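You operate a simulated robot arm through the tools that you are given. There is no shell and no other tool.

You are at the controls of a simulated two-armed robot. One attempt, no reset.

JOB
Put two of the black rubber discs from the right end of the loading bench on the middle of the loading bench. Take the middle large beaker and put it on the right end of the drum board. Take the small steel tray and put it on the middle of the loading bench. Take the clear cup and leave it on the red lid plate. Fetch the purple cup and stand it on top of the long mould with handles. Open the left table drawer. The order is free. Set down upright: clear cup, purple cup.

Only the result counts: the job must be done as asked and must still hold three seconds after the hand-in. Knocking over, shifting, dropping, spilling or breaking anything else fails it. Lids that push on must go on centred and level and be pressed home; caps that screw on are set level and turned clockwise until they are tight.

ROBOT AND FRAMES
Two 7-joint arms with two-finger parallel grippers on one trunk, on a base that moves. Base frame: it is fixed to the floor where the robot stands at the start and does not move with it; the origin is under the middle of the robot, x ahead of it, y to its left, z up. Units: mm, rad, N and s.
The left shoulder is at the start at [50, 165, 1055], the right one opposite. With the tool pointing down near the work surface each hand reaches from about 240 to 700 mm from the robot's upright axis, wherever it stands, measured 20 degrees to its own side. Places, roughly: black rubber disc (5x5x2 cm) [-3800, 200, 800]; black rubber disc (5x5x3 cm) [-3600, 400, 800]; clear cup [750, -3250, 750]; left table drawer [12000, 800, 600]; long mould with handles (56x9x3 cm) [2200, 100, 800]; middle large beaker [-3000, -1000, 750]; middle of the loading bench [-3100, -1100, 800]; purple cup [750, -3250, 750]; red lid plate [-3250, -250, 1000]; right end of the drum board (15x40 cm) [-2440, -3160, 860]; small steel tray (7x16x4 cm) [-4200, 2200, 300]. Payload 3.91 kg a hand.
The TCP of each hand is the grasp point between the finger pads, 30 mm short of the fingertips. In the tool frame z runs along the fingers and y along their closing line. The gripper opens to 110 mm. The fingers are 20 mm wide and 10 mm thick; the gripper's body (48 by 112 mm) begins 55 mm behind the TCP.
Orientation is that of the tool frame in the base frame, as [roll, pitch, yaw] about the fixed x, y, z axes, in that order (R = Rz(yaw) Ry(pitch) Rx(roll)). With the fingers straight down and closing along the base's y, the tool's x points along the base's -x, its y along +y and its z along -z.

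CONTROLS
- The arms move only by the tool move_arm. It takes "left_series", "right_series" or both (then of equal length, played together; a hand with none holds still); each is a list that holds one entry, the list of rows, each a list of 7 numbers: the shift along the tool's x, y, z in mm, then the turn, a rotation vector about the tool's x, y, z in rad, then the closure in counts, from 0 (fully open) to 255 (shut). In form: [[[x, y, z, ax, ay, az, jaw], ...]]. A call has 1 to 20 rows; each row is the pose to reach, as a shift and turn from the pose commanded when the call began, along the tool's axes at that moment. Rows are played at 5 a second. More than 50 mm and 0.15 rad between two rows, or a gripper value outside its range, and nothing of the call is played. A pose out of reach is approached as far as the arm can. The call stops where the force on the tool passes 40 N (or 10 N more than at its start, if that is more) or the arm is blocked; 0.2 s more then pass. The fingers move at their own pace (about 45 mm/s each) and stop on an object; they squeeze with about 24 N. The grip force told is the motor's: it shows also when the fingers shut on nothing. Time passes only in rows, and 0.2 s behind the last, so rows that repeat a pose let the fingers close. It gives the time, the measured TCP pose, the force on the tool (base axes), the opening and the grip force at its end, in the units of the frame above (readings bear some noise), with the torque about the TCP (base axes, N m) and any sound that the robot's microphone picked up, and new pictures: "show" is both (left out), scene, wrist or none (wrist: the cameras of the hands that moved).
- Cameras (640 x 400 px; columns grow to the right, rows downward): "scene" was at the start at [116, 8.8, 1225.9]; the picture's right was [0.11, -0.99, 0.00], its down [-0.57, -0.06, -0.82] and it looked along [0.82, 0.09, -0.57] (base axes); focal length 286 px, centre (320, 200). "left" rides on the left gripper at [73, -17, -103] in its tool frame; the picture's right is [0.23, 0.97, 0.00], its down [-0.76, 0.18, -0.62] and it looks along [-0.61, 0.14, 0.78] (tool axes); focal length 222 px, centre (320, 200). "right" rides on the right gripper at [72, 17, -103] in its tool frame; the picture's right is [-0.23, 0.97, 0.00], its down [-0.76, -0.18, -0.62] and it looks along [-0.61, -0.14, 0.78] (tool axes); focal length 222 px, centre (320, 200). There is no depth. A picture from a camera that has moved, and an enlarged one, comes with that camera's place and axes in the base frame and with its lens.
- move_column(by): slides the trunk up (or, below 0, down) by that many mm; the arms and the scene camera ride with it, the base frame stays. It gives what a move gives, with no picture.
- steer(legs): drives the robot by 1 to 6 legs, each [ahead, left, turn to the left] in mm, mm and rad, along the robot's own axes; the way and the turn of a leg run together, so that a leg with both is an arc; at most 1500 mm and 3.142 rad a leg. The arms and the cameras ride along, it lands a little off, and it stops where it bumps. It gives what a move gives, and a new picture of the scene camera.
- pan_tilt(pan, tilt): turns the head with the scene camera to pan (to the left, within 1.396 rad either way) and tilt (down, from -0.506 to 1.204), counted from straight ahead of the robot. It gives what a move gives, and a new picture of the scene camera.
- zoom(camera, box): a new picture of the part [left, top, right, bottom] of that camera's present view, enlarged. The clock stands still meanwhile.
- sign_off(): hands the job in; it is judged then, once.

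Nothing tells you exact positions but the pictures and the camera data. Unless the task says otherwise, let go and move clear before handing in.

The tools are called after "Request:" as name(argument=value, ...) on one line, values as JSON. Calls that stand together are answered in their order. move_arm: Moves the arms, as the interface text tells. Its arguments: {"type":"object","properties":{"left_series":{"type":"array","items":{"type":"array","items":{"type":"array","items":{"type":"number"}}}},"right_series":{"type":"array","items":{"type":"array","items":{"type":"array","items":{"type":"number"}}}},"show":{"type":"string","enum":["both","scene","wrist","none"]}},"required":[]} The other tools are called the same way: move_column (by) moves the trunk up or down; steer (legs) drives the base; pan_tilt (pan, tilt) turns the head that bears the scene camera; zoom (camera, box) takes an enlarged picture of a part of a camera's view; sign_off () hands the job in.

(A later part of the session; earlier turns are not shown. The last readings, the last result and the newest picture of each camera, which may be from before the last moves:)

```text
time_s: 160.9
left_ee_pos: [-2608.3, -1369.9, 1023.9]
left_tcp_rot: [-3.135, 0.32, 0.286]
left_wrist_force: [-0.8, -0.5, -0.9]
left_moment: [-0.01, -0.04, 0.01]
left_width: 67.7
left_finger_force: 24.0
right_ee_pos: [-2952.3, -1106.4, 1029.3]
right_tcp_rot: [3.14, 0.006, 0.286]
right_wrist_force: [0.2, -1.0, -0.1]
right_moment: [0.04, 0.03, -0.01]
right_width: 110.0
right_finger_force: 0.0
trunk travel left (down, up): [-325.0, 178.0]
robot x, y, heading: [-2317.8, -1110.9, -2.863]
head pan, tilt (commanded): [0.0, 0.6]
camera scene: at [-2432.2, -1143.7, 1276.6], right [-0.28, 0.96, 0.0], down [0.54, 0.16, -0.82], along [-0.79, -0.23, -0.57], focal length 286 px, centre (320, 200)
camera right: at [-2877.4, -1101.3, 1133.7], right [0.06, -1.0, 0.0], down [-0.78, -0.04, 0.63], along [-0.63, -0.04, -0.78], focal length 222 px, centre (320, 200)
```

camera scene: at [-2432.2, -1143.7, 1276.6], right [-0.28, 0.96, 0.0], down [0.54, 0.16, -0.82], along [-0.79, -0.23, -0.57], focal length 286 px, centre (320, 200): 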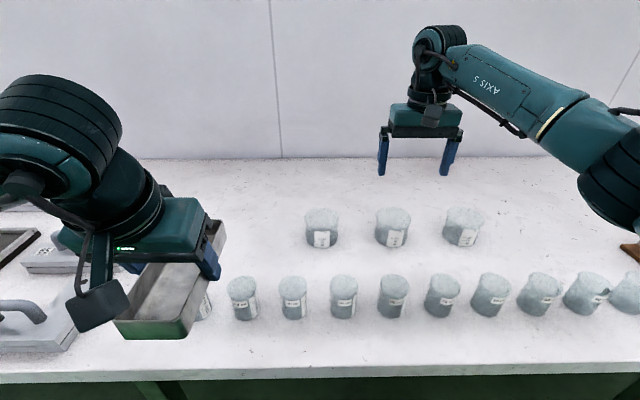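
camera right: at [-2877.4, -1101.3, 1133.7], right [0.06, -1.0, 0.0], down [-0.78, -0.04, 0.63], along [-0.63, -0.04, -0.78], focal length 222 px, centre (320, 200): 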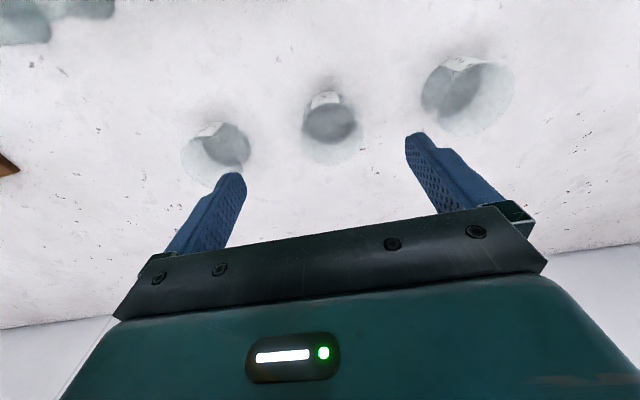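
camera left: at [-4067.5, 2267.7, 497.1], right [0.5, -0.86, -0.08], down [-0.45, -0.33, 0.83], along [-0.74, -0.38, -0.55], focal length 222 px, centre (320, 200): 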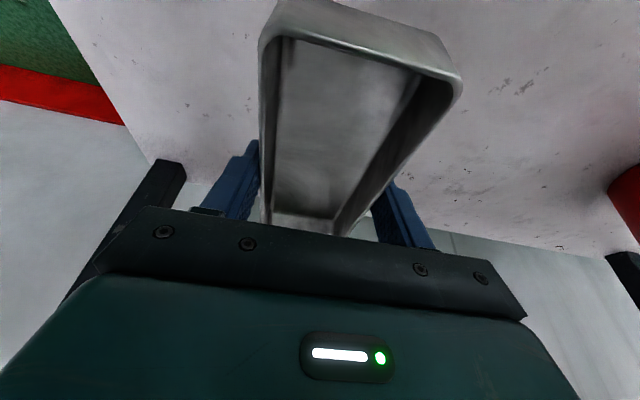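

Request:
zoom(camera="right", box=[170, 30, 530, 220])

```text
1.78 times, centred on (350, 125) of right
camera zoom: at [-2877.4, -1101.3, 1133.7], right [0.06, -1.0, 0.0], down [-0.78, -0.04, 0.63], along [-0.63, -0.04, -0.78], focal length 395 px, centre (267, 333)
```

zoom: 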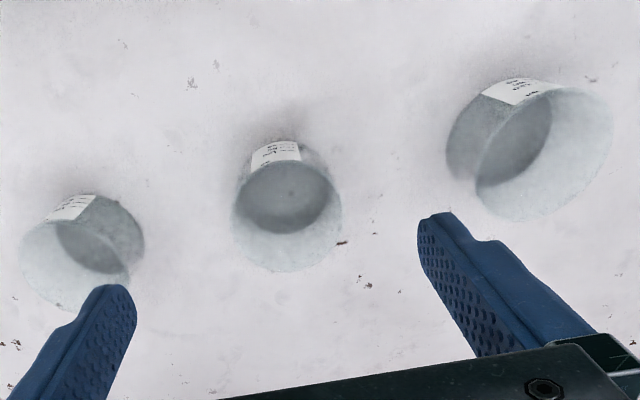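

The beaker's centre works out near [-2985, -1123] with table top about z 793. I'll move above it and check again.

Request:
move_arm(right_series=[[[-18, 3, 35, 0, 0, 0, 0], [-36, 7, 70, 0, 0, 0, 0], [-36, 7, 109, 0, 0, 0, 0]]], show="both")

Request:
zoom(camera="right", box=[170, 30, 530, 255])

```text
time_s: 161.7
left_ee_pos: [-2608.1, -1369.8, 1024.0]
left_tcp_rot: [-3.135, 0.317, 0.286]
left_wrist_force: [-0.2, 0.1, -1.2]
left_moment: [0.03, -0.02, 0.01]
left_width: 67.7
left_finger_force: 24.1
right_ee_pos: [-2984.5, -1121.1, 920.7]
right_tcp_rot: [3.138, 0.006, 0.283]
right_wrist_force: [0.2, 0.1, 0.0]
right_moment: [-0.01, 0.02, 0.0]
right_width: 109.9
right_finger_force: 0.1
trunk travel left (down, up): [-325.0, 178.0]
robot x, y, heading: [-2318.1, -1110.4, -2.86]
head pan, tilt (commanded): [0.0, 0.6]
camera scene: at [-2432.2, -1142.9, 1276.7], right [-0.28, 0.96, 0.0], down [0.54, 0.16, -0.82], along [-0.79, -0.23, -0.57], focal length 286 px, centre (320, 200)
camera right: at [-2911.0, -1116.0, 1024.6], right [0.05, -1.0, 0.0], down [-0.78, -0.04, 0.63], along [-0.63, -0.04, -0.78], focal length 222 px, centre (320, 200)
```

scene: 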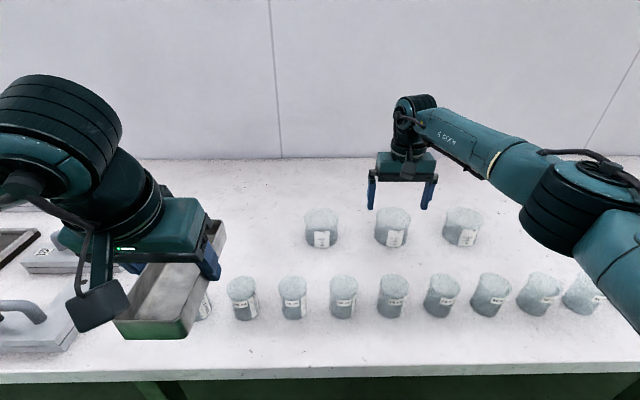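
right: 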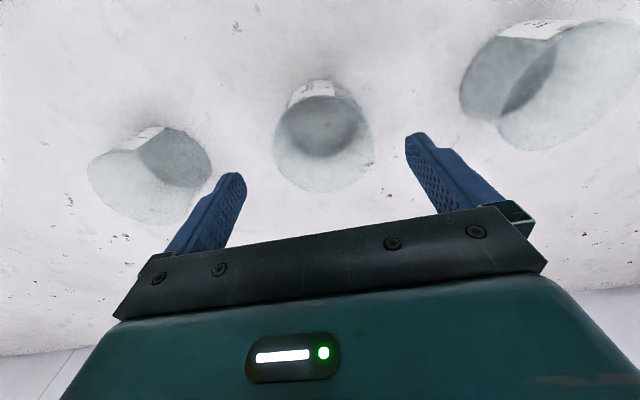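

```text
1.78 times, centred on (350, 142) of right
camera zoom: at [-2911.0, -1116.0, 1024.6], right [0.05, -1.0, 0.0], down [-0.78, -0.04, 0.63], along [-0.63, -0.04, -0.78], focal length 395 px, centre (267, 302)
```

zoom: 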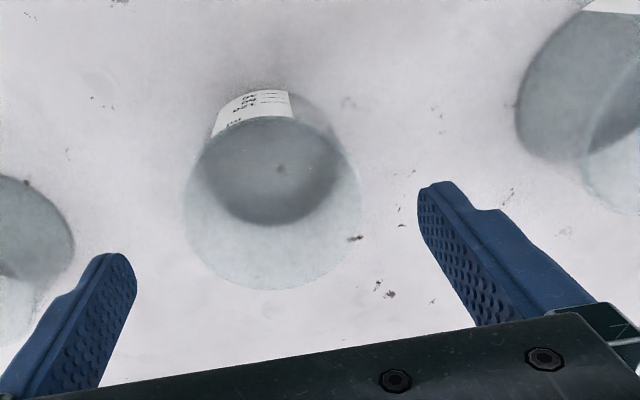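

Good alignment above the beaker. Descending to grip height and closing.

Request:
move_arm(right_series=[[[-3, 2, 30, 0, 0, 0, 0], [-3, 2, 60, 0, 0, 0, 0], [-3, 2, 85, 0, 0, 0, 0], [-3, 2, 85, 0, 0, 0, 255], [-3, 2, 85, 0, 0, 0, 255], [-3, 2, 85, 0, 0, 0, 255], [-3, 2, 85, 0, 0, 0, 255]]], show="both")

```text
time_s: 163.3
left_ee_pos: [-2608.1, -1369.6, 1023.1]
left_tcp_rot: [-3.134, 0.318, 0.287]
left_wrist_force: [-0.4, 0.0, -1.8]
left_moment: [0.0, -0.01, -0.01]
left_width: 67.9
left_finger_force: 24.0
right_ee_pos: [-2986.9, -1125.5, 835.3]
right_tcp_rot: [3.137, 0.004, 0.284]
right_wrist_force: [0.2, 0.2, 0.5]
right_moment: [0.0, 0.04, 0.01]
right_width: 82.6
right_finger_force: 24.3
trunk travel left (down, up): [-325.0, 178.0]
robot x, y, heading: [-2316.6, -1111.1, -2.859]
head pan, tilt (commanded): [0.0, 0.6]
camera scene: at [-2432.1, -1143.1, 1276.6], right [-0.28, 0.96, 0.0], down [0.54, 0.16, -0.82], along [-0.79, -0.23, -0.57], focal length 286 px, centre (320, 200)
camera right: at [-2913.3, -1121.0, 940.4], right [0.05, -1.0, 0.0], down [-0.78, -0.04, 0.63], along [-0.62, -0.04, -0.78], focal length 222 px, centre (320, 200)
```

scene: 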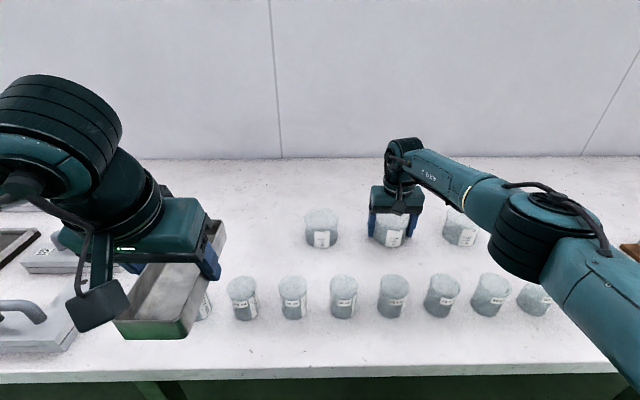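
right: 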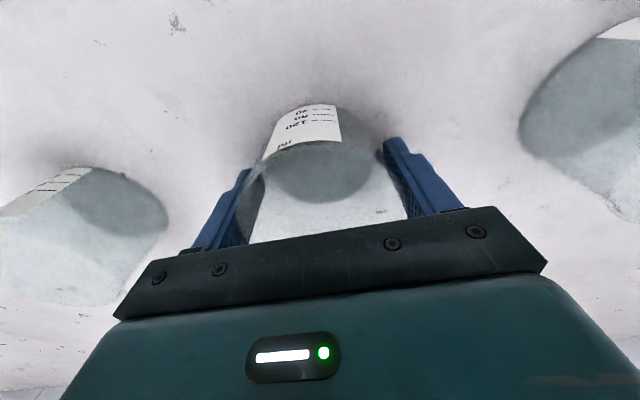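

Beaker gripped (82.6 mm). Lifting it straight up, well above the neighbours, then drawing it back.

Request:
move_arm(right_series=[[[0, 0, -15, 0, 0, 0, 255], [0, 0, -45, 0, 0, 0, 255], [0, 0, -80, 0, 0, 0, 255], [0, 0, -115, 0, 0, 0, 255], [0, 0, -150, 0, 0, 0, 255], [0, 0, -185, 0, 0, 0, 255], [30, 0, -200, 0, 0, 0, 255], [65, 0, -210, 0, 0, 0, 255], [100, 0, -220, 0, 0, 0, 255], [140, 0, -220, 0, 0, 0, 255], [180, 0, -220, 0, 0, 0, 255], [220, 0, -220, 0, 0, 0, 255], [260, 0, -220, 0, 0, 0, 255]]], show="both")

```text
time_s: 166.1
left_ee_pos: [-2607.3, -1369.7, 1024.4]
left_tcp_rot: [-3.135, 0.319, 0.287]
left_wrist_force: [0.6, 0.4, -1.3]
left_moment: [0.02, 0.03, -0.03]
left_width: 67.7
left_finger_force: 24.9
right_ee_pos: [-2734.3, -1050.3, 1058.7]
right_tcp_rot: [3.139, 0.006, 0.281]
right_wrist_force: [-0.4, 0.1, -2.5]
right_moment: [0.01, 0.02, -0.03]
right_width: 82.6
right_finger_force: 23.6
trunk travel left (down, up): [-325.0, 178.0]
robot x, y, heading: [-2319.2, -1111.8, -2.861]
head pan, tilt (commanded): [0.0, 0.6]
camera scene: at [-2431.8, -1142.9, 1276.7], right [-0.28, 0.96, 0.0], down [0.54, 0.16, -0.83], along [-0.79, -0.23, -0.56], focal length 286 px, centre (320, 200)
camera right: at [-2659.0, -1045.8, 1162.7], right [0.05, -1.0, 0.0], down [-0.78, -0.04, 0.63], along [-0.63, -0.04, -0.78], focal length 222 px, centre (320, 200)
```

scene: 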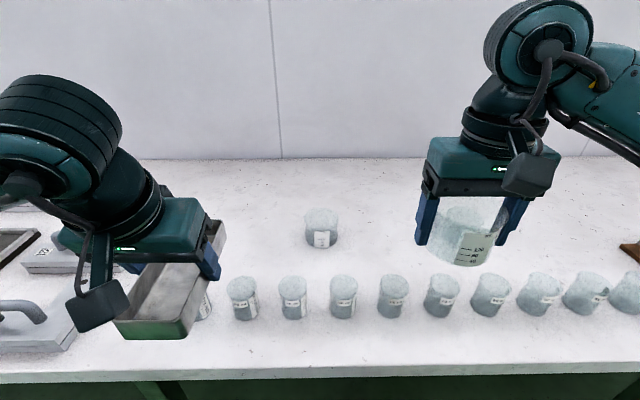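
right: 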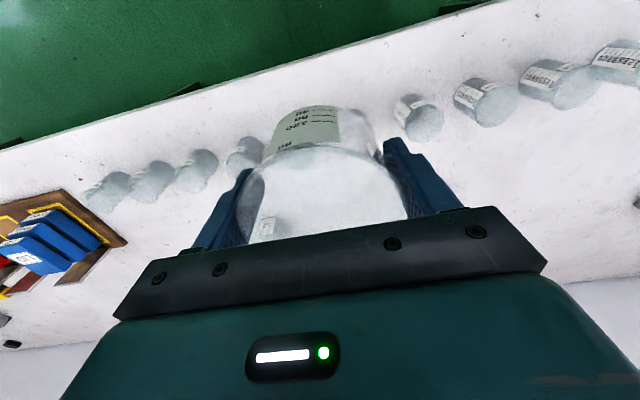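

The beaker is in the right hand. Now I'll shift right so the left hand can put the tray into the freed spot between the two remaining large beakers.

Request:
steer(legs=[[0, -340, 0]])

```text
time_s: 169.6
left_ee_pos: [-2703.4, -1041.2, 1024.2]
left_tcp_rot: [-3.134, 0.32, 0.277]
left_wrist_force: [0.1, 0.4, -1.5]
left_moment: [-0.01, 0.0, 0.03]
left_width: 67.6
left_finger_force: 24.0
right_ee_pos: [-2825.6, -720.9, 1058.9]
right_tcp_rot: [3.138, 0.002, 0.272]
right_wrist_force: [0.7, 0.7, -1.0]
right_moment: [0.01, -0.04, -0.04]
right_width: 82.6
right_finger_force: 23.6
trunk travel left (down, up): [-325.0, 178.0]
robot x, y, heading: [-2410.9, -784.0, -2.872]
head pan, tilt (commanded): [0.0, 0.6]
camera scene: at [-2525.3, -816.5, 1276.7], right [-0.27, 0.96, 0.0], down [0.54, 0.15, -0.82], along [-0.79, -0.22, -0.57], focal length 286 px, centre (320, 200)
```

scene: 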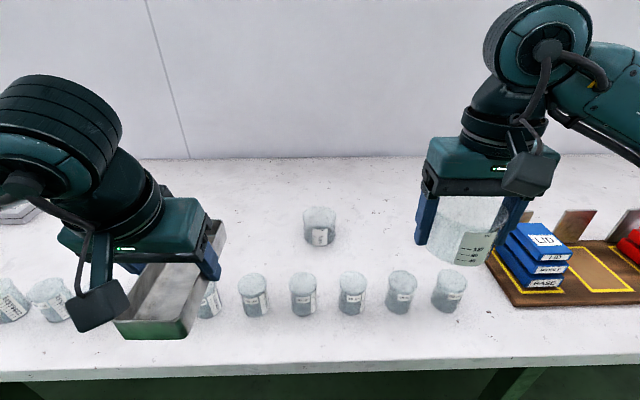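

Request:
move_arm(left_series=[[[-36, 0, 27, 0, 0, 0, 255], [-71, 0, 54, 0, 0, 0, 255], [-107, 1, 80, 0, 0, 0, 255], [-142, 1, 107, 0, 0, 0, 255], [-178, 1, 134, 0, 0, 0, 255], [-213, 2, 161, 0, 0, 0, 255], [-249, 2, 188, 0, 0, 0, 255]]], show="both")

```text
time_s: 171.2
left_ee_pos: [-2989.9, -1122.6, 922.9]
left_tcp_rot: [-3.134, 0.319, 0.274]
left_wrist_force: [0.2, -0.5, -1.0]
left_moment: [0.04, -0.01, -0.04]
left_width: 67.8
left_finger_force: 23.6
right_ee_pos: [-2826.5, -722.9, 1058.8]
right_tcp_rot: [3.139, 0.003, 0.273]
right_wrist_force: [-0.7, 0.0, -2.3]
right_moment: [-0.03, -0.03, 0.02]
right_width: 82.5
right_finger_force: 24.3
trunk travel left (down, up): [-325.0, 178.0]
robot x, y, heading: [-2410.7, -786.9, -2.864]
head pan, tilt (commanded): [0.0, 0.6]
camera scene: at [-2525.8, -816.4, 1276.6], right [-0.27, 0.96, 0.0], down [0.54, 0.15, -0.82], along [-0.79, -0.22, -0.57], focal length 286 px, centre (320, 200)
camera left: at [-2897.3, -1079.3, 998.6], right [0.47, -0.88, -0.08], down [-0.46, -0.32, 0.83], along [-0.75, -0.35, -0.55], focal length 222 px, centre (320, 200)
```

scene: 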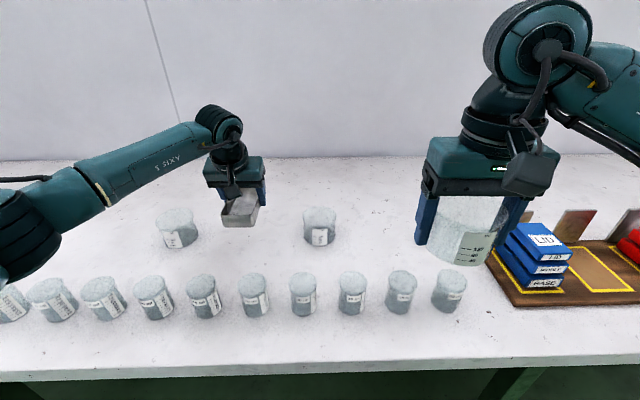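
left: 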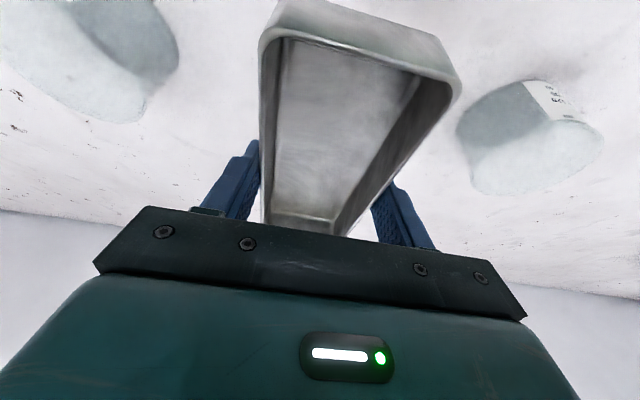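

The tray hangs cleanly between the two beakers. Descending in stages until it touches.

Request:
move_arm(left_series=[[[9, 0, 28, 0, 0, 0, 255], [17, 0, 52, 0, 0, 0, 255], [25, 0, 76, 0, 0, 0, 255]]], show="both")

Request:
move_arm(left_series=[[[1.3, 0, 3.8, 0, 0, 0, 255], [2.5, 0, 7.6, 0, 0, 0, 255], [3.8, 0, 11.4, 0, 0, 0, 255]]], show="none")

```text
time_s: 172.0
left_ee_pos: [-2988.4, -1123.6, 842.2]
left_tcp_rot: [-3.135, 0.317, 0.278]
left_wrist_force: [-0.7, 0.4, -1.7]
left_moment: [0.01, 0.01, 0.01]
left_width: 68.0
left_finger_force: 23.9
right_ee_pos: [-2826.1, -722.8, 1058.8]
right_tcp_rot: [3.139, 0.004, 0.272]
right_wrist_force: [0.1, -0.8, -1.7]
right_moment: [-0.01, -0.01, 0.0]
right_width: 82.2
right_finger_force: 23.9
trunk travel left (down, up): [-325.0, 178.0]
robot x, y, heading: [-2409.3, -782.1, -2.866]
head pan, tilt (commanded): [0.0, 0.6]
camera scene: at [-2525.5, -816.7, 1276.6], right [-0.27, 0.96, 0.0], down [0.54, 0.15, -0.82], along [-0.79, -0.22, -0.57], focal length 286 px, centre (320, 200)
camera left: at [-2897.2, -1080.2, 918.4], right [0.47, -0.88, -0.08], down [-0.46, -0.32, 0.83], along [-0.75, -0.36, -0.55], focal length 222 px, centre (320, 200)
```

scene: 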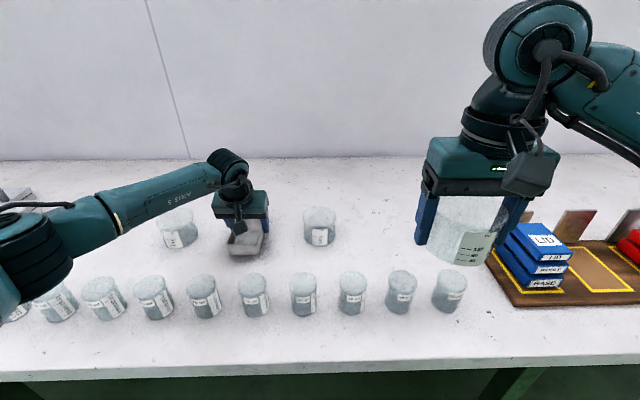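
left: 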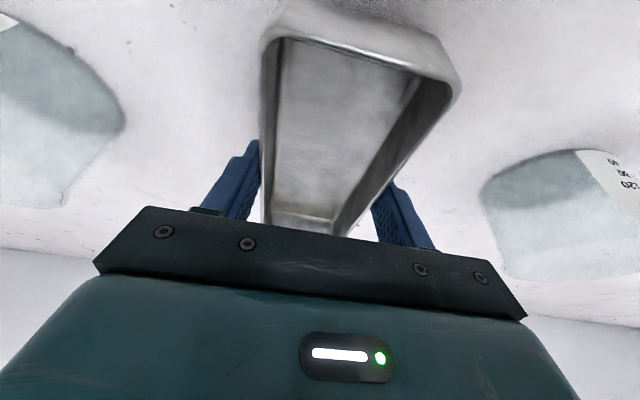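

```text
time_s: 172.8
left_ee_pos: [-2987.5, -1122.7, 832.2]
left_tcp_rot: [-3.135, 0.323, 0.276]
left_wrist_force: [0.1, -0.2, 1.4]
left_moment: [-0.09, 0.16, -0.02]
left_width: 67.7
left_finger_force: 24.5
right_ee_pos: [-2826.6, -721.1, 1059.1]
right_tcp_rot: [3.139, 0.005, 0.272]
right_wrist_force: [0.4, 1.0, -1.1]
right_moment: [0.03, -0.02, -0.01]
right_width: 82.4
right_finger_force: 23.9
trunk travel left (down, up): [-325.0, 178.0]
robot x, y, heading: [-2410.2, -783.4, -2.869]
head pan, tilt (commanded): [0.0, 0.6]
```

Contact at TCP z≈832, so the bench top is about z 799. Releasing the tray and lifting away.

Request:
move_arm(left_series=[[[0.5, 0, 1.5, 0, 0, 0, 200], [0.5, 0, 1.5, 0, 0, 0, 0], [0.5, 0, 1.5, 0, 0, 0, 0], [0.5, 0, 1.5, 0, 0, 0, 0], [0.5, 0, 1.5, 0, 0, 0, 0], [-6, 0, -18, 0, 0, 0, 0], [-16, 0, -48, 0, 0, 0, 0], [-30, 0, -90, 0, 0, 0, 0], [-44, 0, -135, 0, 0, 0, 0], [-20, 0, -160, 0, 0, 0, 0], [15, 0, -185, 0, 0, 0, 0], [55, 0, -195, 0, 0, 0, 0], [95, 0, -205, 0, 0, 0, 0], [135, 0, -215, 0, 0, 0, 0]]], show="both")

```text
time_s: 175.8
left_ee_pos: [-2795.9, -1069.6, 990.2]
left_tcp_rot: [-3.135, 0.318, 0.277]
left_wrist_force: [-0.2, -0.1, -0.5]
left_moment: [-0.06, 0.01, -0.01]
left_width: 110.1
left_finger_force: 0.1
right_ee_pos: [-2825.7, -720.9, 1058.8]
right_tcp_rot: [3.139, 0.005, 0.272]
right_wrist_force: [0.3, 0.0, -1.0]
right_moment: [0.02, -0.02, 0.03]
right_width: 82.1
right_finger_force: 24.0
trunk travel left (down, up): [-325.0, 178.0]
robot x, y, heading: [-2406.5, -783.4, -2.871]
head pan, tilt (commanded): [0.0, 0.6]
camera scene: at [-2524.9, -816.6, 1276.7], right [-0.27, 0.96, 0.0], down [0.54, 0.15, -0.83], along [-0.79, -0.22, -0.56], focal length 286 px, centre (320, 200)
camera left: at [-2704.8, -1027.0, 1065.8], right [0.47, -0.88, -0.08], down [-0.46, -0.32, 0.83], along [-0.75, -0.36, -0.55], focal length 222 px, centre (320, 200)
```

scene: 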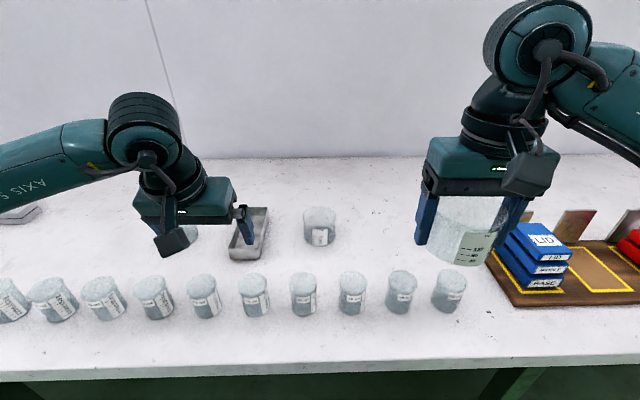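
left: 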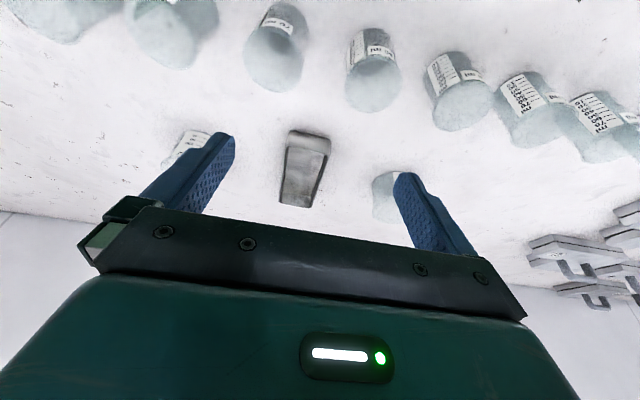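

The tray is placed and stands well. Next: back off with the beaker and drive left to inspect the drum board.

Request:
steer(legs=[[-450, 0, 0], [0, 1400, 0]])

Request:
pan_tilt(pan=0.5, tilt=0.4)

```text
time_s: 190.8
left_ee_pos: [-2007.8, -2305.6, 989.4]
left_tcp_rot: [-3.135, 0.319, 0.247]
left_wrist_force: [0.5, 0.2, 0.2]
left_moment: [0.0, -0.04, 0.01]
left_width: 110.1
left_finger_force: 0.1
right_ee_pos: [-2026.9, -1957.9, 1058.0]
right_tcp_rot: [3.137, 0.002, 0.244]
right_wrist_force: [-0.2, 0.9, -1.1]
right_moment: [0.01, -0.03, 0.01]
right_width: 82.5
right_finger_force: 23.8
trunk travel left (down, up): [-325.0, 178.0]
robot x, y, heading: [-1615.6, -2031.1, -2.897]
head pan, tilt (commanded): [0.0, 0.6]
camera scene: at [-1728.7, -2060.7, 1276.7], right [-0.24, 0.97, 0.0], down [0.55, 0.14, -0.83], along [-0.8, -0.2, -0.57], focal length 286 px, centre (320, 200)
```

scene: 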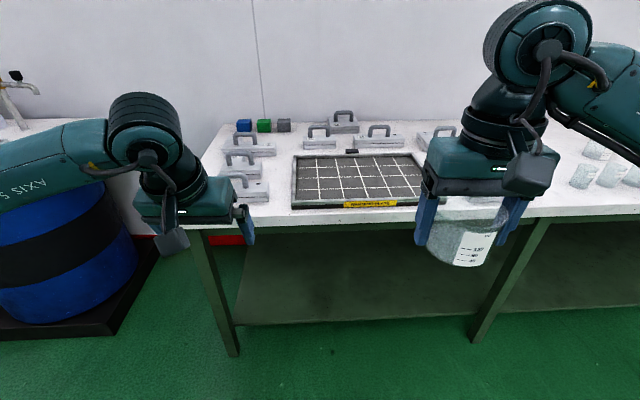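

```text
time_s: 191.7
left_ee_pos: [-2008.4, -2306.3, 990.4]
left_tcp_rot: [-3.134, 0.318, 0.25]
left_wrist_force: [-1.3, -0.6, 0.3]
left_moment: [0.0, 0.01, 0.0]
left_width: 110.1
left_finger_force: 0.0
right_ee_pos: [-2027.5, -1958.7, 1059.7]
right_tcp_rot: [3.139, 0.002, 0.244]
right_wrist_force: [0.2, 0.9, -2.4]
right_moment: [0.03, -0.01, 0.02]
right_width: 82.5
right_finger_force: 24.1
trunk travel left (down, up): [-325.0, 178.0]
robot x, y, heading: [-1610.5, -2031.9, -2.897]
head pan, tilt (commanded): [0.499, 0.4]
camera scene: at [-1711.2, -2101.9, 1294.9], right [-0.68, 0.74, 0.0], down [0.29, 0.26, -0.92], along [-0.68, -0.62, -0.39], focal length 286 px, centre (320, 200)
```

scene: 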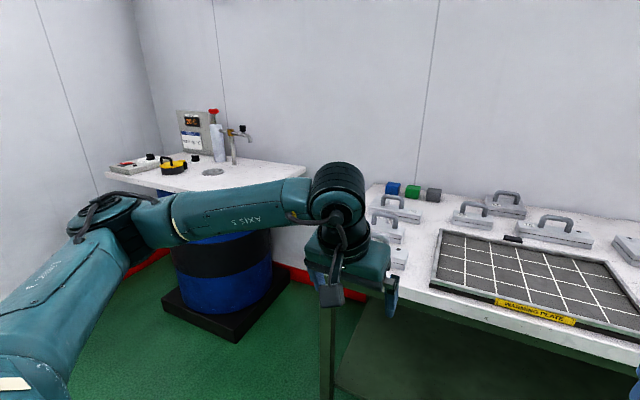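

Request:
pan_tilt(pan=0.9, tilt=0.4)

Request:
steer(legs=[[-150, 500, 0.06]])

Request:
pan_tilt(pan=0.4, tilt=0.5)

```text
time_s: 192.6
left_ee_pos: [-2008.2, -2306.8, 990.0]
left_tcp_rot: [-3.133, 0.321, 0.249]
left_wrist_force: [-0.6, -0.2, -0.1]
left_moment: [-0.01, 0.0, 0.03]
left_width: 110.2
left_finger_force: 0.1
right_ee_pos: [-2027.9, -1957.8, 1059.8]
right_tcp_rot: [3.139, 0.004, 0.244]
right_wrist_force: [0.4, 1.0, -1.9]
right_moment: [-0.01, -0.01, 0.01]
right_width: 82.7
right_finger_force: 24.0
trunk travel left (down, up): [-325.0, 178.0]
robot x, y, heading: [-1615.6, -2032.5, -2.898]
head pan, tilt (commanded): [0.901, 0.4]
camera scene: at [-1681.3, -2123.6, 1294.9], right [-0.91, 0.41, 0.0], down [0.16, 0.35, -0.92], along [-0.38, -0.84, -0.39], focal length 286 px, centre (320, 200)
```

scene: 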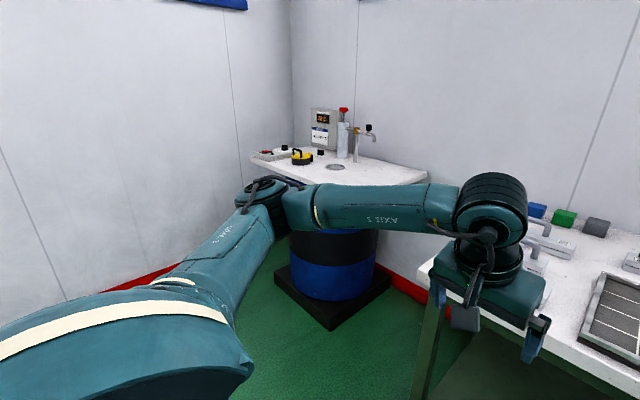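

```text
time_s: 197.5
left_ee_pos: [-1713.5, -2777.8, 989.9]
left_tcp_rot: [-3.133, 0.319, 0.3]
left_wrist_force: [0.7, 1.2, -0.1]
left_moment: [0.04, 0.03, 0.05]
left_width: 110.2
left_finger_force: 0.0
right_ee_pos: [-1750.2, -2430.1, 1058.7]
right_tcp_rot: [3.138, 0.004, 0.295]
right_wrist_force: [-0.6, 0.4, -1.6]
right_moment: [-0.01, 0.01, 0.02]
right_width: 82.3
right_finger_force: 24.2
trunk travel left (down, up): [-325.0, 178.0]
robot x, y, heading: [-1332.7, -2481.9, -2.841]
head pan, tilt (commanded): [0.901, 0.4]
camera scene: at [-1396.7, -2578.6, 1294.9], right [-0.93, 0.36, 0.0], down [0.14, 0.36, -0.92], along [-0.34, -0.86, -0.39], focal length 286 px, centre (320, 200)
```

scene: 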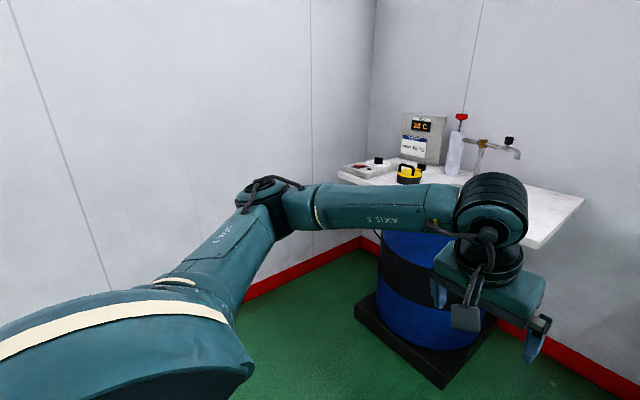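

```text
time_s: 198.5
left_ee_pos: [-1713.7, -2777.5, 990.4]
left_tcp_rot: [-3.134, 0.32, 0.299]
left_wrist_force: [0.0, 0.6, 0.3]
left_moment: [0.0, 0.0, 0.02]
left_width: 110.0
left_finger_force: 0.1
right_ee_pos: [-1750.6, -2431.3, 1059.0]
right_tcp_rot: [3.136, 0.003, 0.295]
right_wrist_force: [-1.3, -0.4, -1.8]
right_moment: [0.02, -0.05, -0.01]
right_width: 82.3
right_finger_force: 23.7
trunk travel left (down, up): [-325.0, 178.0]
robot x, y, heading: [-1332.3, -2480.4, -2.846]
head pan, tilt (commanded): [0.4, 0.499]
camera scene: at [-1432.7, -2550.7, 1285.8], right [-0.64, 0.77, 0.0], down [0.37, 0.31, -0.88], along [-0.67, -0.56, -0.48], focal length 286 px, centre (320, 200)
```

scene: 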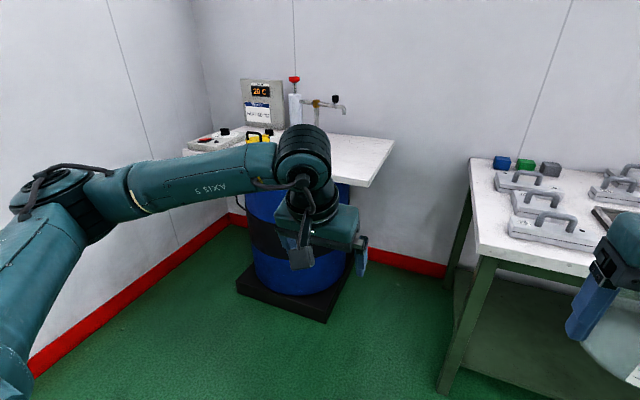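

The drum board's right end is visible: edge from about [-2242,-3006] to [-2756,-3174], free of objects. I'll tuck the left hand up and drive to a spot before it.

Request:
move_arm(left_series=[[[15, 0, -45, 0, 0.05, 0, 0], [30, 0, -90, 0, 0.1, 0, 0], [50, 0, -130, 0, 0.16, 0, 0], [80, 0, -160, 0, 0.22, 0, 0], [110, 0, -190, 0, 0.28, 0, 0], [130, 0, -210, 0, 0.32, 0, 0]]], show="none")

Request:
steer(legs=[[0, 500, 0], [330, 0, 0]])

Request:
pan_tilt(pan=-0.1, tilt=0.5)

```text
time_s: 199.9
left_ee_pos: [-1531.1, -2723.2, 1147.8]
left_tcp_rot: [-3.137, -0.002, 0.299]
left_wrist_force: [0.3, -0.1, -0.3]
left_moment: [0.01, -0.03, -0.01]
left_width: 110.2
left_finger_force: 0.1
right_ee_pos: [-1751.0, -2430.9, 1058.9]
right_tcp_rot: [3.138, 0.005, 0.295]
right_wrist_force: [-0.4, 0.0, -1.5]
right_moment: [0.0, 0.0, -0.01]
right_width: 82.5
right_finger_force: 24.2
trunk travel left (down, up): [-325.0, 178.0]
robot x, y, heading: [-1335.9, -2481.3, -2.847]
head pan, tilt (commanded): [0.4, 0.499]
```

```text
time_s: 206.5
left_ee_pos: [-1698.4, -3296.7, 1148.1]
left_tcp_rot: [-3.135, -0.002, 0.31]
left_wrist_force: [0.0, -0.7, 0.2]
left_moment: [-0.02, -0.02, -0.04]
left_width: 110.1
left_finger_force: 0.0
right_ee_pos: [-1919.0, -3006.8, 1059.1]
right_tcp_rot: [3.139, 0.002, 0.305]
right_wrist_force: [-1.0, -0.9, -1.9]
right_moment: [0.0, 0.02, 0.0]
right_width: 82.4
right_finger_force: 23.8
trunk travel left (down, up): [-325.0, 178.0]
robot x, y, heading: [-1502.2, -3052.6, -2.835]
head pan, tilt (commanded): [0.4, 0.499]
camera scene: at [-1600.6, -3123.1, 1285.7], right [-0.65, 0.76, 0.0], down [0.36, 0.31, -0.88], along [-0.67, -0.57, -0.48], focal length 286 px, centre (320, 200)
```

scene: 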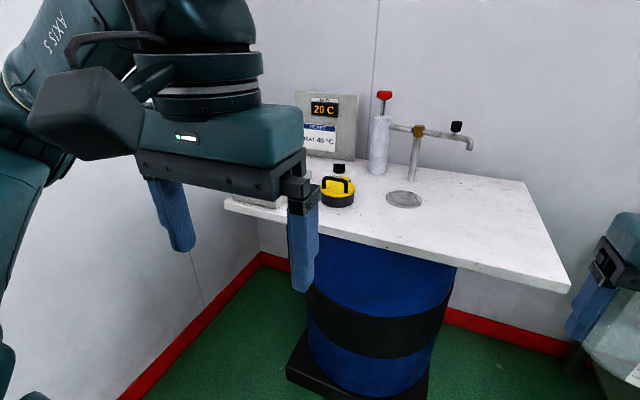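

```text
time_s: 207.4
left_ee_pos: [-1697.4, -3297.2, 1147.9]
left_tcp_rot: [-3.135, -0.001, 0.309]
left_wrist_force: [-0.1, -0.6, 0.4]
left_moment: [0.02, -0.02, -0.02]
left_width: 110.0
left_finger_force: 0.1
right_ee_pos: [-1919.6, -3006.2, 1058.1]
right_tcp_rot: [3.139, 0.005, 0.305]
right_wrist_force: [-0.2, -1.0, -1.4]
right_moment: [0.0, -0.05, -0.02]
right_width: 82.7
right_finger_force: 23.9
trunk travel left (down, up): [-325.0, 178.0]
robot x, y, heading: [-1499.8, -3052.3, -2.834]
head pan, tilt (commanded): [-0.099, 0.499]
camera scene: at [-1619.9, -3082.7, 1285.8], right [-0.21, 0.98, 0.0], down [0.47, 0.1, -0.88], along [-0.86, -0.18, -0.48], focal length 286 px, centre (320, 200)
```

scene: 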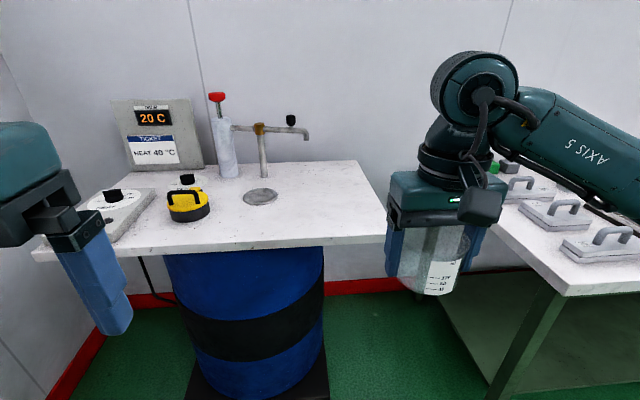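

The right end of the drum board is free. I'll drive ahead so its middle is within the right hand's reach.

Request:
steer(legs=[[350, 0, 0]])

Request:
move_arm(right_series=[[[-40, 0, 0, 0, 0, 0, 255], [-80, 0, 0, 0, 0, 0, 255], [-120, 0, 10, 0, 0, 0, 255], [-160, 0, 20, 0, 0, 0, 255], [-195, 0, 30, 0, 0, 0, 255]]], show="both")

```text
time_s: 209.7
left_ee_pos: [-2019.7, -3403.5, 1147.3]
left_tcp_rot: [-3.134, -0.001, 0.319]
left_wrist_force: [-0.9, 0.7, -0.8]
left_moment: [0.02, 0.0, -0.02]
left_width: 109.8
left_finger_force: 0.2
right_ee_pos: [-2244.9, -3115.7, 1059.5]
right_tcp_rot: [3.139, 0.003, 0.318]
right_wrist_force: [-0.2, -0.5, -2.2]
right_moment: [0.0, -0.02, -0.01]
right_width: 82.6
right_finger_force: 24.2
trunk travel left (down, up): [-325.0, 178.0]
robot x, y, heading: [-1828.9, -3160.8, -2.827]
head pan, tilt (commanded): [-0.099, 0.499]
camera scene: at [-1944.7, -3188.9, 1285.7], right [-0.22, 0.98, 0.0], down [0.47, 0.1, -0.88], along [-0.86, -0.19, -0.48], focal length 286 px, centre (320, 200)
```

scene: 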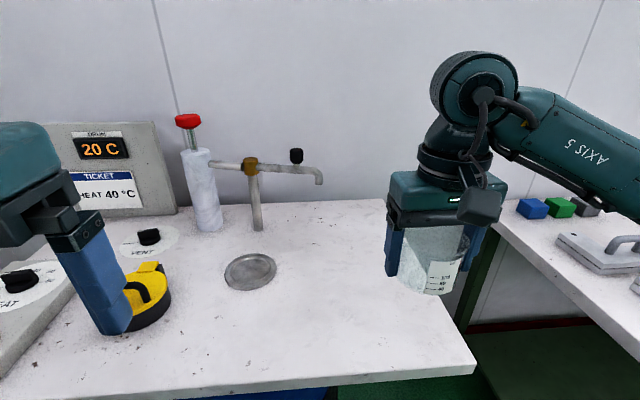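

```text
time_s: 210.8
left_ee_pos: [-2019.8, -3404.3, 1148.1]
left_tcp_rot: [-3.136, -0.001, 0.318]
left_wrist_force: [0.3, 1.0, 0.8]
left_moment: [0.03, -0.01, -0.01]
left_width: 110.0
left_finger_force: 0.1
right_ee_pos: [-2428.6, -3178.4, 1029.6]
right_tcp_rot: [3.138, 0.002, 0.319]
right_wrist_force: [-1.0, 0.8, -1.5]
right_moment: [-0.01, -0.02, -0.01]
right_width: 82.6
right_finger_force: 23.6
trunk travel left (down, up): [-325.0, 178.0]
robot x, y, heading: [-1825.6, -3156.2, -2.827]
head pan, tilt (commanded): [-0.099, 0.499]
camera scene: at [-1944.5, -3189.1, 1285.7], right [-0.22, 0.98, 0.0], down [0.47, 0.1, -0.88], along [-0.86, -0.19, -0.48], focal length 286 px, centre (320, 200)
camera right: at [-2355.5, -3169.8, 1132.8], right [0.09, -1.0, 0.0], down [-0.78, -0.07, 0.63], along [-0.62, -0.06, -0.78], focal length 222 px, centre (320, 200)
```

scene: 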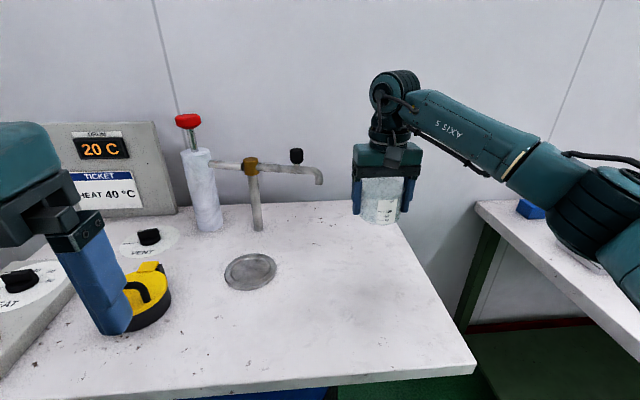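
right: 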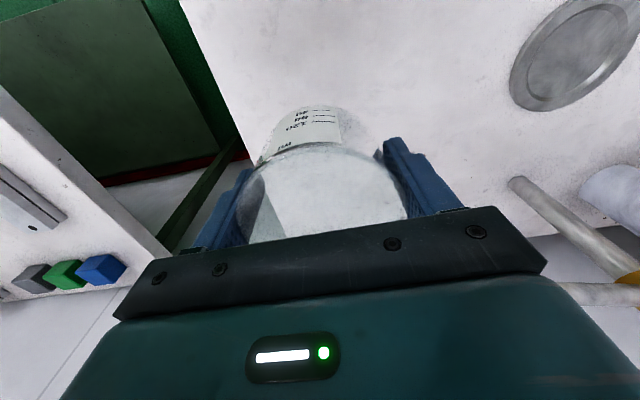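

The wrist view shows the board's right edge; the beaker is ~115 mm inside it. I'll shift 40 mm right and 40 mm forward, lower it partway, and re-check.

Request:
move_arm(right_series=[[[-13, -13, 30, 0, 0, 0, 255], [-26, -26, 60, 0, 0, 0, 255], [-40, -40, 90, 0, 0, 0, 255], [-40, -40, 105, 0, 0, 0, 255]]], show="both")

```text
time_s: 211.8
left_ee_pos: [-2019.7, -3403.8, 1147.1]
left_tcp_rot: [-3.134, -0.001, 0.319]
left_wrist_force: [0.2, -0.3, 1.3]
left_moment: [0.01, -0.01, -0.01]
left_width: 110.2
left_finger_force: 0.0
right_ee_pos: [-2480.0, -3151.8, 924.0]
right_tcp_rot: [3.14, 0.005, 0.318]
right_wrist_force: [0.4, 0.2, -1.9]
right_moment: [0.0, 0.0, 0.01]
right_width: 82.6
right_finger_force: 24.0
trunk travel left (down, up): [-325.0, 178.0]
robot x, y, heading: [-1825.8, -3154.9, -2.823]
head pan, tilt (commanded): [-0.099, 0.499]
camera scene: at [-1944.3, -3188.8, 1285.8], right [-0.22, 0.98, 0.0], down [0.47, 0.1, -0.88], along [-0.86, -0.19, -0.48], focal length 286 px, centre (320, 200)
camera right: at [-2406.1, -3143.8, 1028.2], right [0.09, -1.0, 0.0], down [-0.78, -0.07, 0.63], along [-0.62, -0.06, -0.78], focal length 222 px, centre (320, 200)
```

scene: 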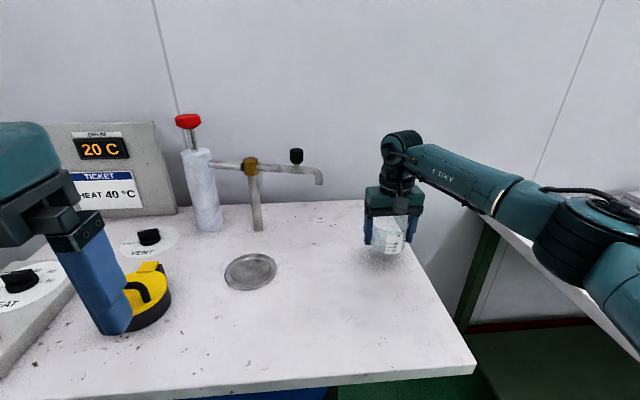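
right: 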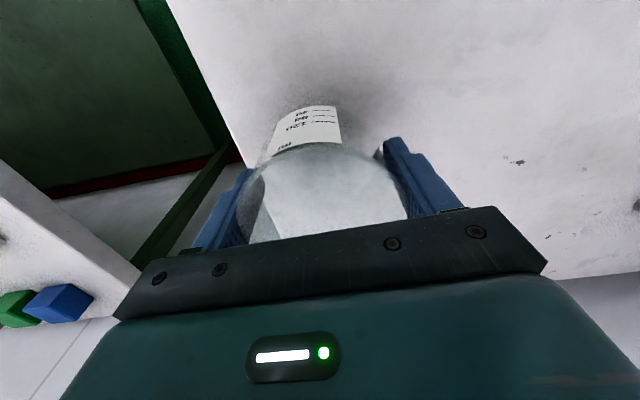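

Request:
move_arm(right_series=[[[0, 0, 10, 0, 0, 0, 255], [0, 0, 20, 0, 0, 0, 255], [0, 0, 25, 0, 0, 0, 255], [0, 0, 29, 0, 0, 0, 255]]], show="wrist")

```text
time_s: 212.8
left_ee_pos: [-2018.8, -3403.1, 1148.3]
left_tcp_rot: [-3.136, 0.0, 0.319]
left_wrist_force: [0.4, 0.7, 0.2]
left_moment: [-0.02, 0.0, -0.01]
left_width: 110.0
left_finger_force: 0.1
right_ee_pos: [-2480.1, -3152.3, 896.0]
right_tcp_rot: [3.138, 0.006, 0.319]
right_wrist_force: [-0.6, 0.4, 5.3]
right_moment: [0.22, 0.05, 0.04]
right_width: 82.5
right_finger_force: 23.1
trunk travel left (down, up): [-325.0, 178.0]
robot x, y, heading: [-1826.5, -3161.3, -2.825]
head pan, tilt (commanded): [-0.099, 0.499]
camera right: at [-2406.4, -3144.1, 1000.2], right [0.09, -1.0, 0.0], down [-0.78, -0.07, 0.63], along [-0.63, -0.06, -0.78], focal length 222 px, centre (320, 200)
```

right: 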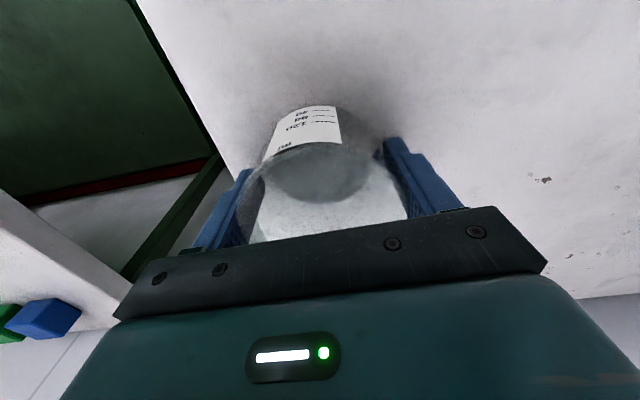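

Contact at TCP z 896 (board at z≈860). Releasing the beaker and lifting straight up.

Request:
move_arm(right_series=[[[0, 0, 0, 0, 0, 0, 150], [0, 0, 0, 0, 0, 0, 50], [0, 0, 0, 0, 0, 0, 0], [0, 0, 0, 0, 0, 0, 0], [0, 0, -15, 0, 0, 0, 0], [0, 0, -40, 0, 0, 0, 0], [0, 0, -75, 0, 0, 0, 0], [0, 0, -115, 0, 0, 0, 0], [0, 0, -155, 0, 0, 0, 0], [40, 0, -175, 0, 0, 0, 0], [85, 0, -185, 0, 0, 0, 0], [130, 0, -190, 0, 0, 0, 0], [175, 0, -190, 0, 0, 0, 0], [220, 0, -190, 0, 0, 0, 0]]], show="both")

```text
time_s: 215.8
left_ee_pos: [-2019.0, -3402.1, 1147.6]
left_tcp_rot: [-3.134, 0.002, 0.32]
left_wrist_force: [1.2, 0.0, -0.2]
left_moment: [0.01, -0.04, -0.02]
left_width: 110.3
left_finger_force: 0.0
right_ee_pos: [-2267.4, -3080.2, 1085.4]
right_tcp_rot: [3.136, 0.005, 0.316]
right_wrist_force: [0.3, -0.9, 0.3]
right_moment: [0.01, 0.0, -0.04]
right_width: 110.3
right_finger_force: 0.0
trunk travel left (down, up): [-325.0, 178.0]
robot x, y, heading: [-1822.1, -3159.0, -2.822]
head pan, tilt (commanded): [-0.099, 0.499]
camera scene: at [-1943.8, -3188.5, 1285.8], right [-0.22, 0.98, 0.0], down [0.47, 0.1, -0.88], along [-0.86, -0.19, -0.48], focal length 286 px, centre (320, 200)
camera right: at [-2194.3, -3072.6, 1188.7], right [0.09, -1.0, 0.0], down [-0.78, -0.07, 0.63], along [-0.62, -0.06, -0.78], focal length 222 px, centre (320, 200)
```

scene: 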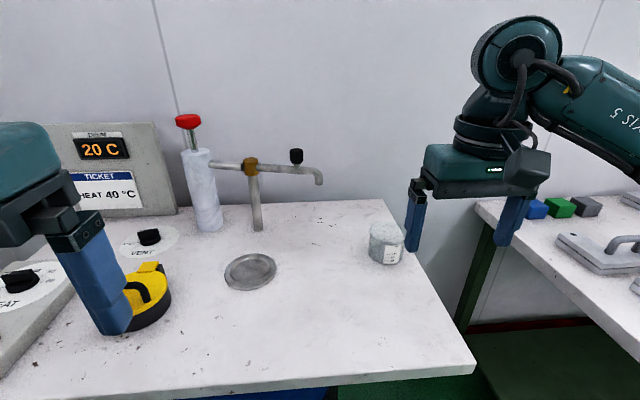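
right: 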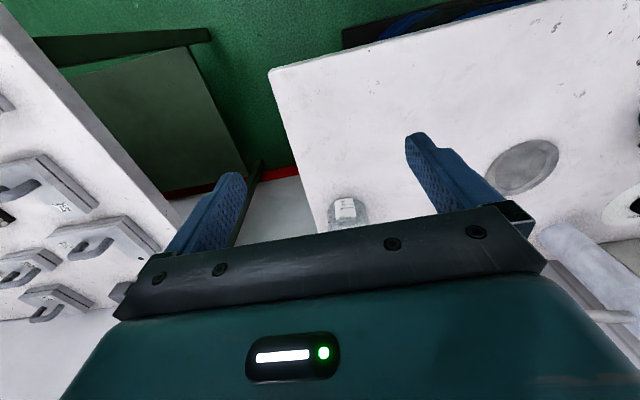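

The beaker stands on the right end of the drum board. Next I'll back away, turn left toward the sink-side bench, and drive to where the cups should be.

Request:
steer(legs=[[-500, 0, 0], [0, 0, 1.526], [-344, 1000, 0], [0, 950, 0]])

Request:
pan_tilt(pan=0.0, tilt=0.5)

```text
time_s: 239.3
left_ee_pos: [676.2, -2375.4, 1148.3]
left_tcp_rot: [-3.136, 0.001, 1.845]
left_wrist_force: [0.0, 0.4, 0.1]
left_moment: [-0.03, 0.01, -0.04]
left_width: 109.7
left_finger_force: 0.0
right_ee_pos: [341.5, -2611.3, 1085.1]
right_tcp_rot: [3.138, 0.006, 1.843]
right_wrist_force: [0.4, 0.8, -0.5]
right_moment: [0.02, 0.03, -0.02]
right_width: 109.9
right_finger_force: 0.1
trunk travel left (down, up): [-325.0, 178.0]
robot x, y, heading: [441.5, -2173.4, -1.3]
head pan, tilt (commanded): [-0.099, 0.499]
camera scene: at [462.5, -2291.6, 1285.8], right [-0.98, -0.17, 0.0], down [-0.08, 0.47, -0.88], along [0.15, -0.86, -0.48], focal length 286 px, centre (320, 200)
```

scene: 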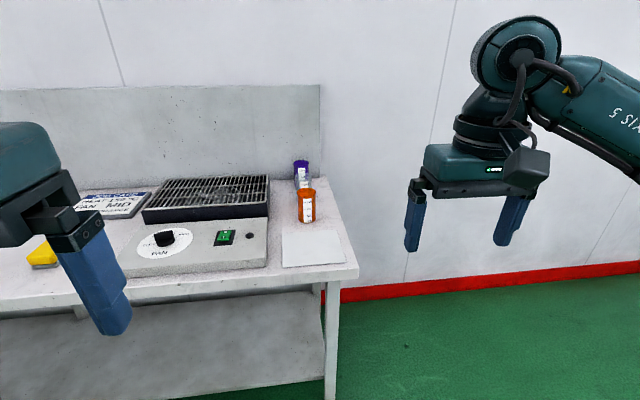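

```text
time_s: 240.0
left_ee_pos: [674.9, -2375.8, 1147.7]
left_tcp_rot: [-3.132, 0.0, 1.844]
left_wrist_force: [-0.6, 0.0, -0.8]
left_moment: [0.04, 0.01, -0.01]
left_width: 109.9
left_finger_force: 0.1
right_ee_pos: [342.5, -2611.3, 1084.9]
right_tcp_rot: [3.138, 0.004, 1.844]
right_wrist_force: [0.4, 0.5, 0.0]
right_moment: [0.02, -0.01, -0.01]
right_width: 109.7
right_finger_force: 0.2
trunk travel left (down, up): [-325.0, 178.0]
robot x, y, heading: [440.9, -2170.9, -1.3]
head pan, tilt (commanded): [0.0, 0.499]
camera scene: at [471.2, -2289.6, 1285.8], right [-0.96, -0.27, 0.0], down [-0.13, 0.46, -0.88], along [0.24, -0.85, -0.48], focal length 286 px, centre (320, 200)
```

scene: 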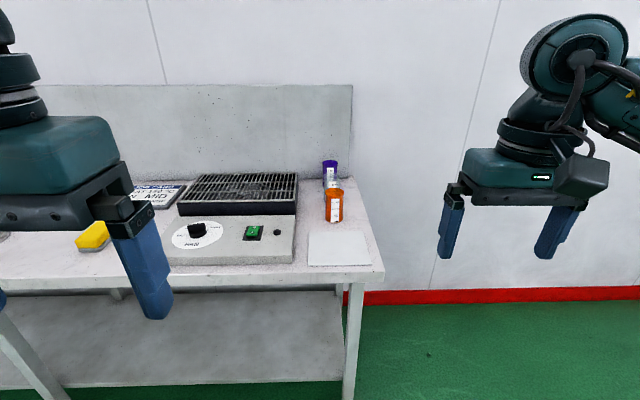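

Request:
zoom(camera="scene", box=[260, 130, 420, 230])

Request:
pan_tilt(pan=0.5, tilt=0.4)

```text
4.00 times, centred on (340, 180) of scene
camera zoom: at [471.2, -2289.6, 1285.8], right [-0.96, -0.27, 0.0], down [-0.13, 0.46, -0.88], along [0.24, -0.85, -0.48], focal length 1142 px, centre (240, 280)
```

zoom: 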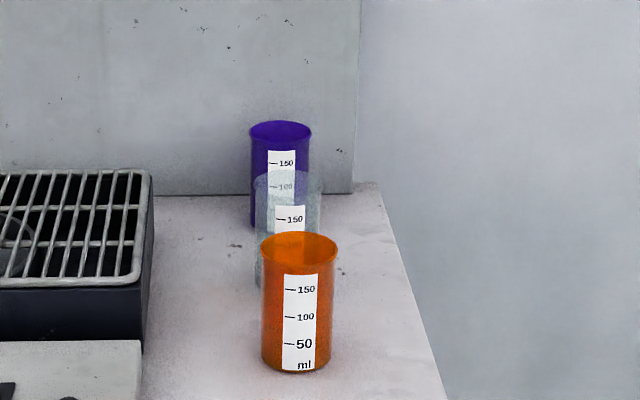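

```text
time_s: 240.9
left_ee_pos: [675.4, -2375.7, 1149.0]
left_tcp_rot: [-3.133, 0.0, 1.845]
left_wrist_force: [-0.2, 0.5, -0.4]
left_moment: [-0.01, 0.0, -0.01]
left_width: 109.9
left_finger_force: 0.1
right_ee_pos: [342.3, -2612.2, 1084.4]
right_tcp_rot: [3.137, 0.005, 1.842]
right_wrist_force: [0.8, 0.2, -0.1]
right_moment: [0.05, 0.0, 0.0]
right_width: 110.1
right_finger_force: 0.1
trunk travel left (down, up): [-325.0, 178.0]
robot x, y, heading: [441.5, -2173.4, -1.296]
head pan, tilt (commanded): [0.499, 0.4]
camera scene: at [511.3, -2268.4, 1294.9], right [-0.72, -0.7, 0.0], down [-0.27, 0.28, -0.92], along [0.64, -0.66, -0.39], focal length 286 px, centre (320, 200)
```

scene: 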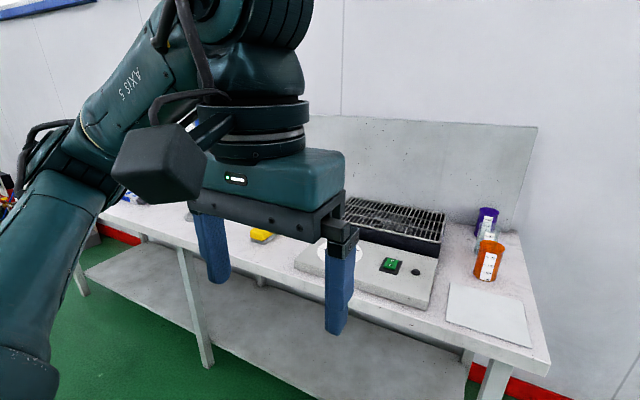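

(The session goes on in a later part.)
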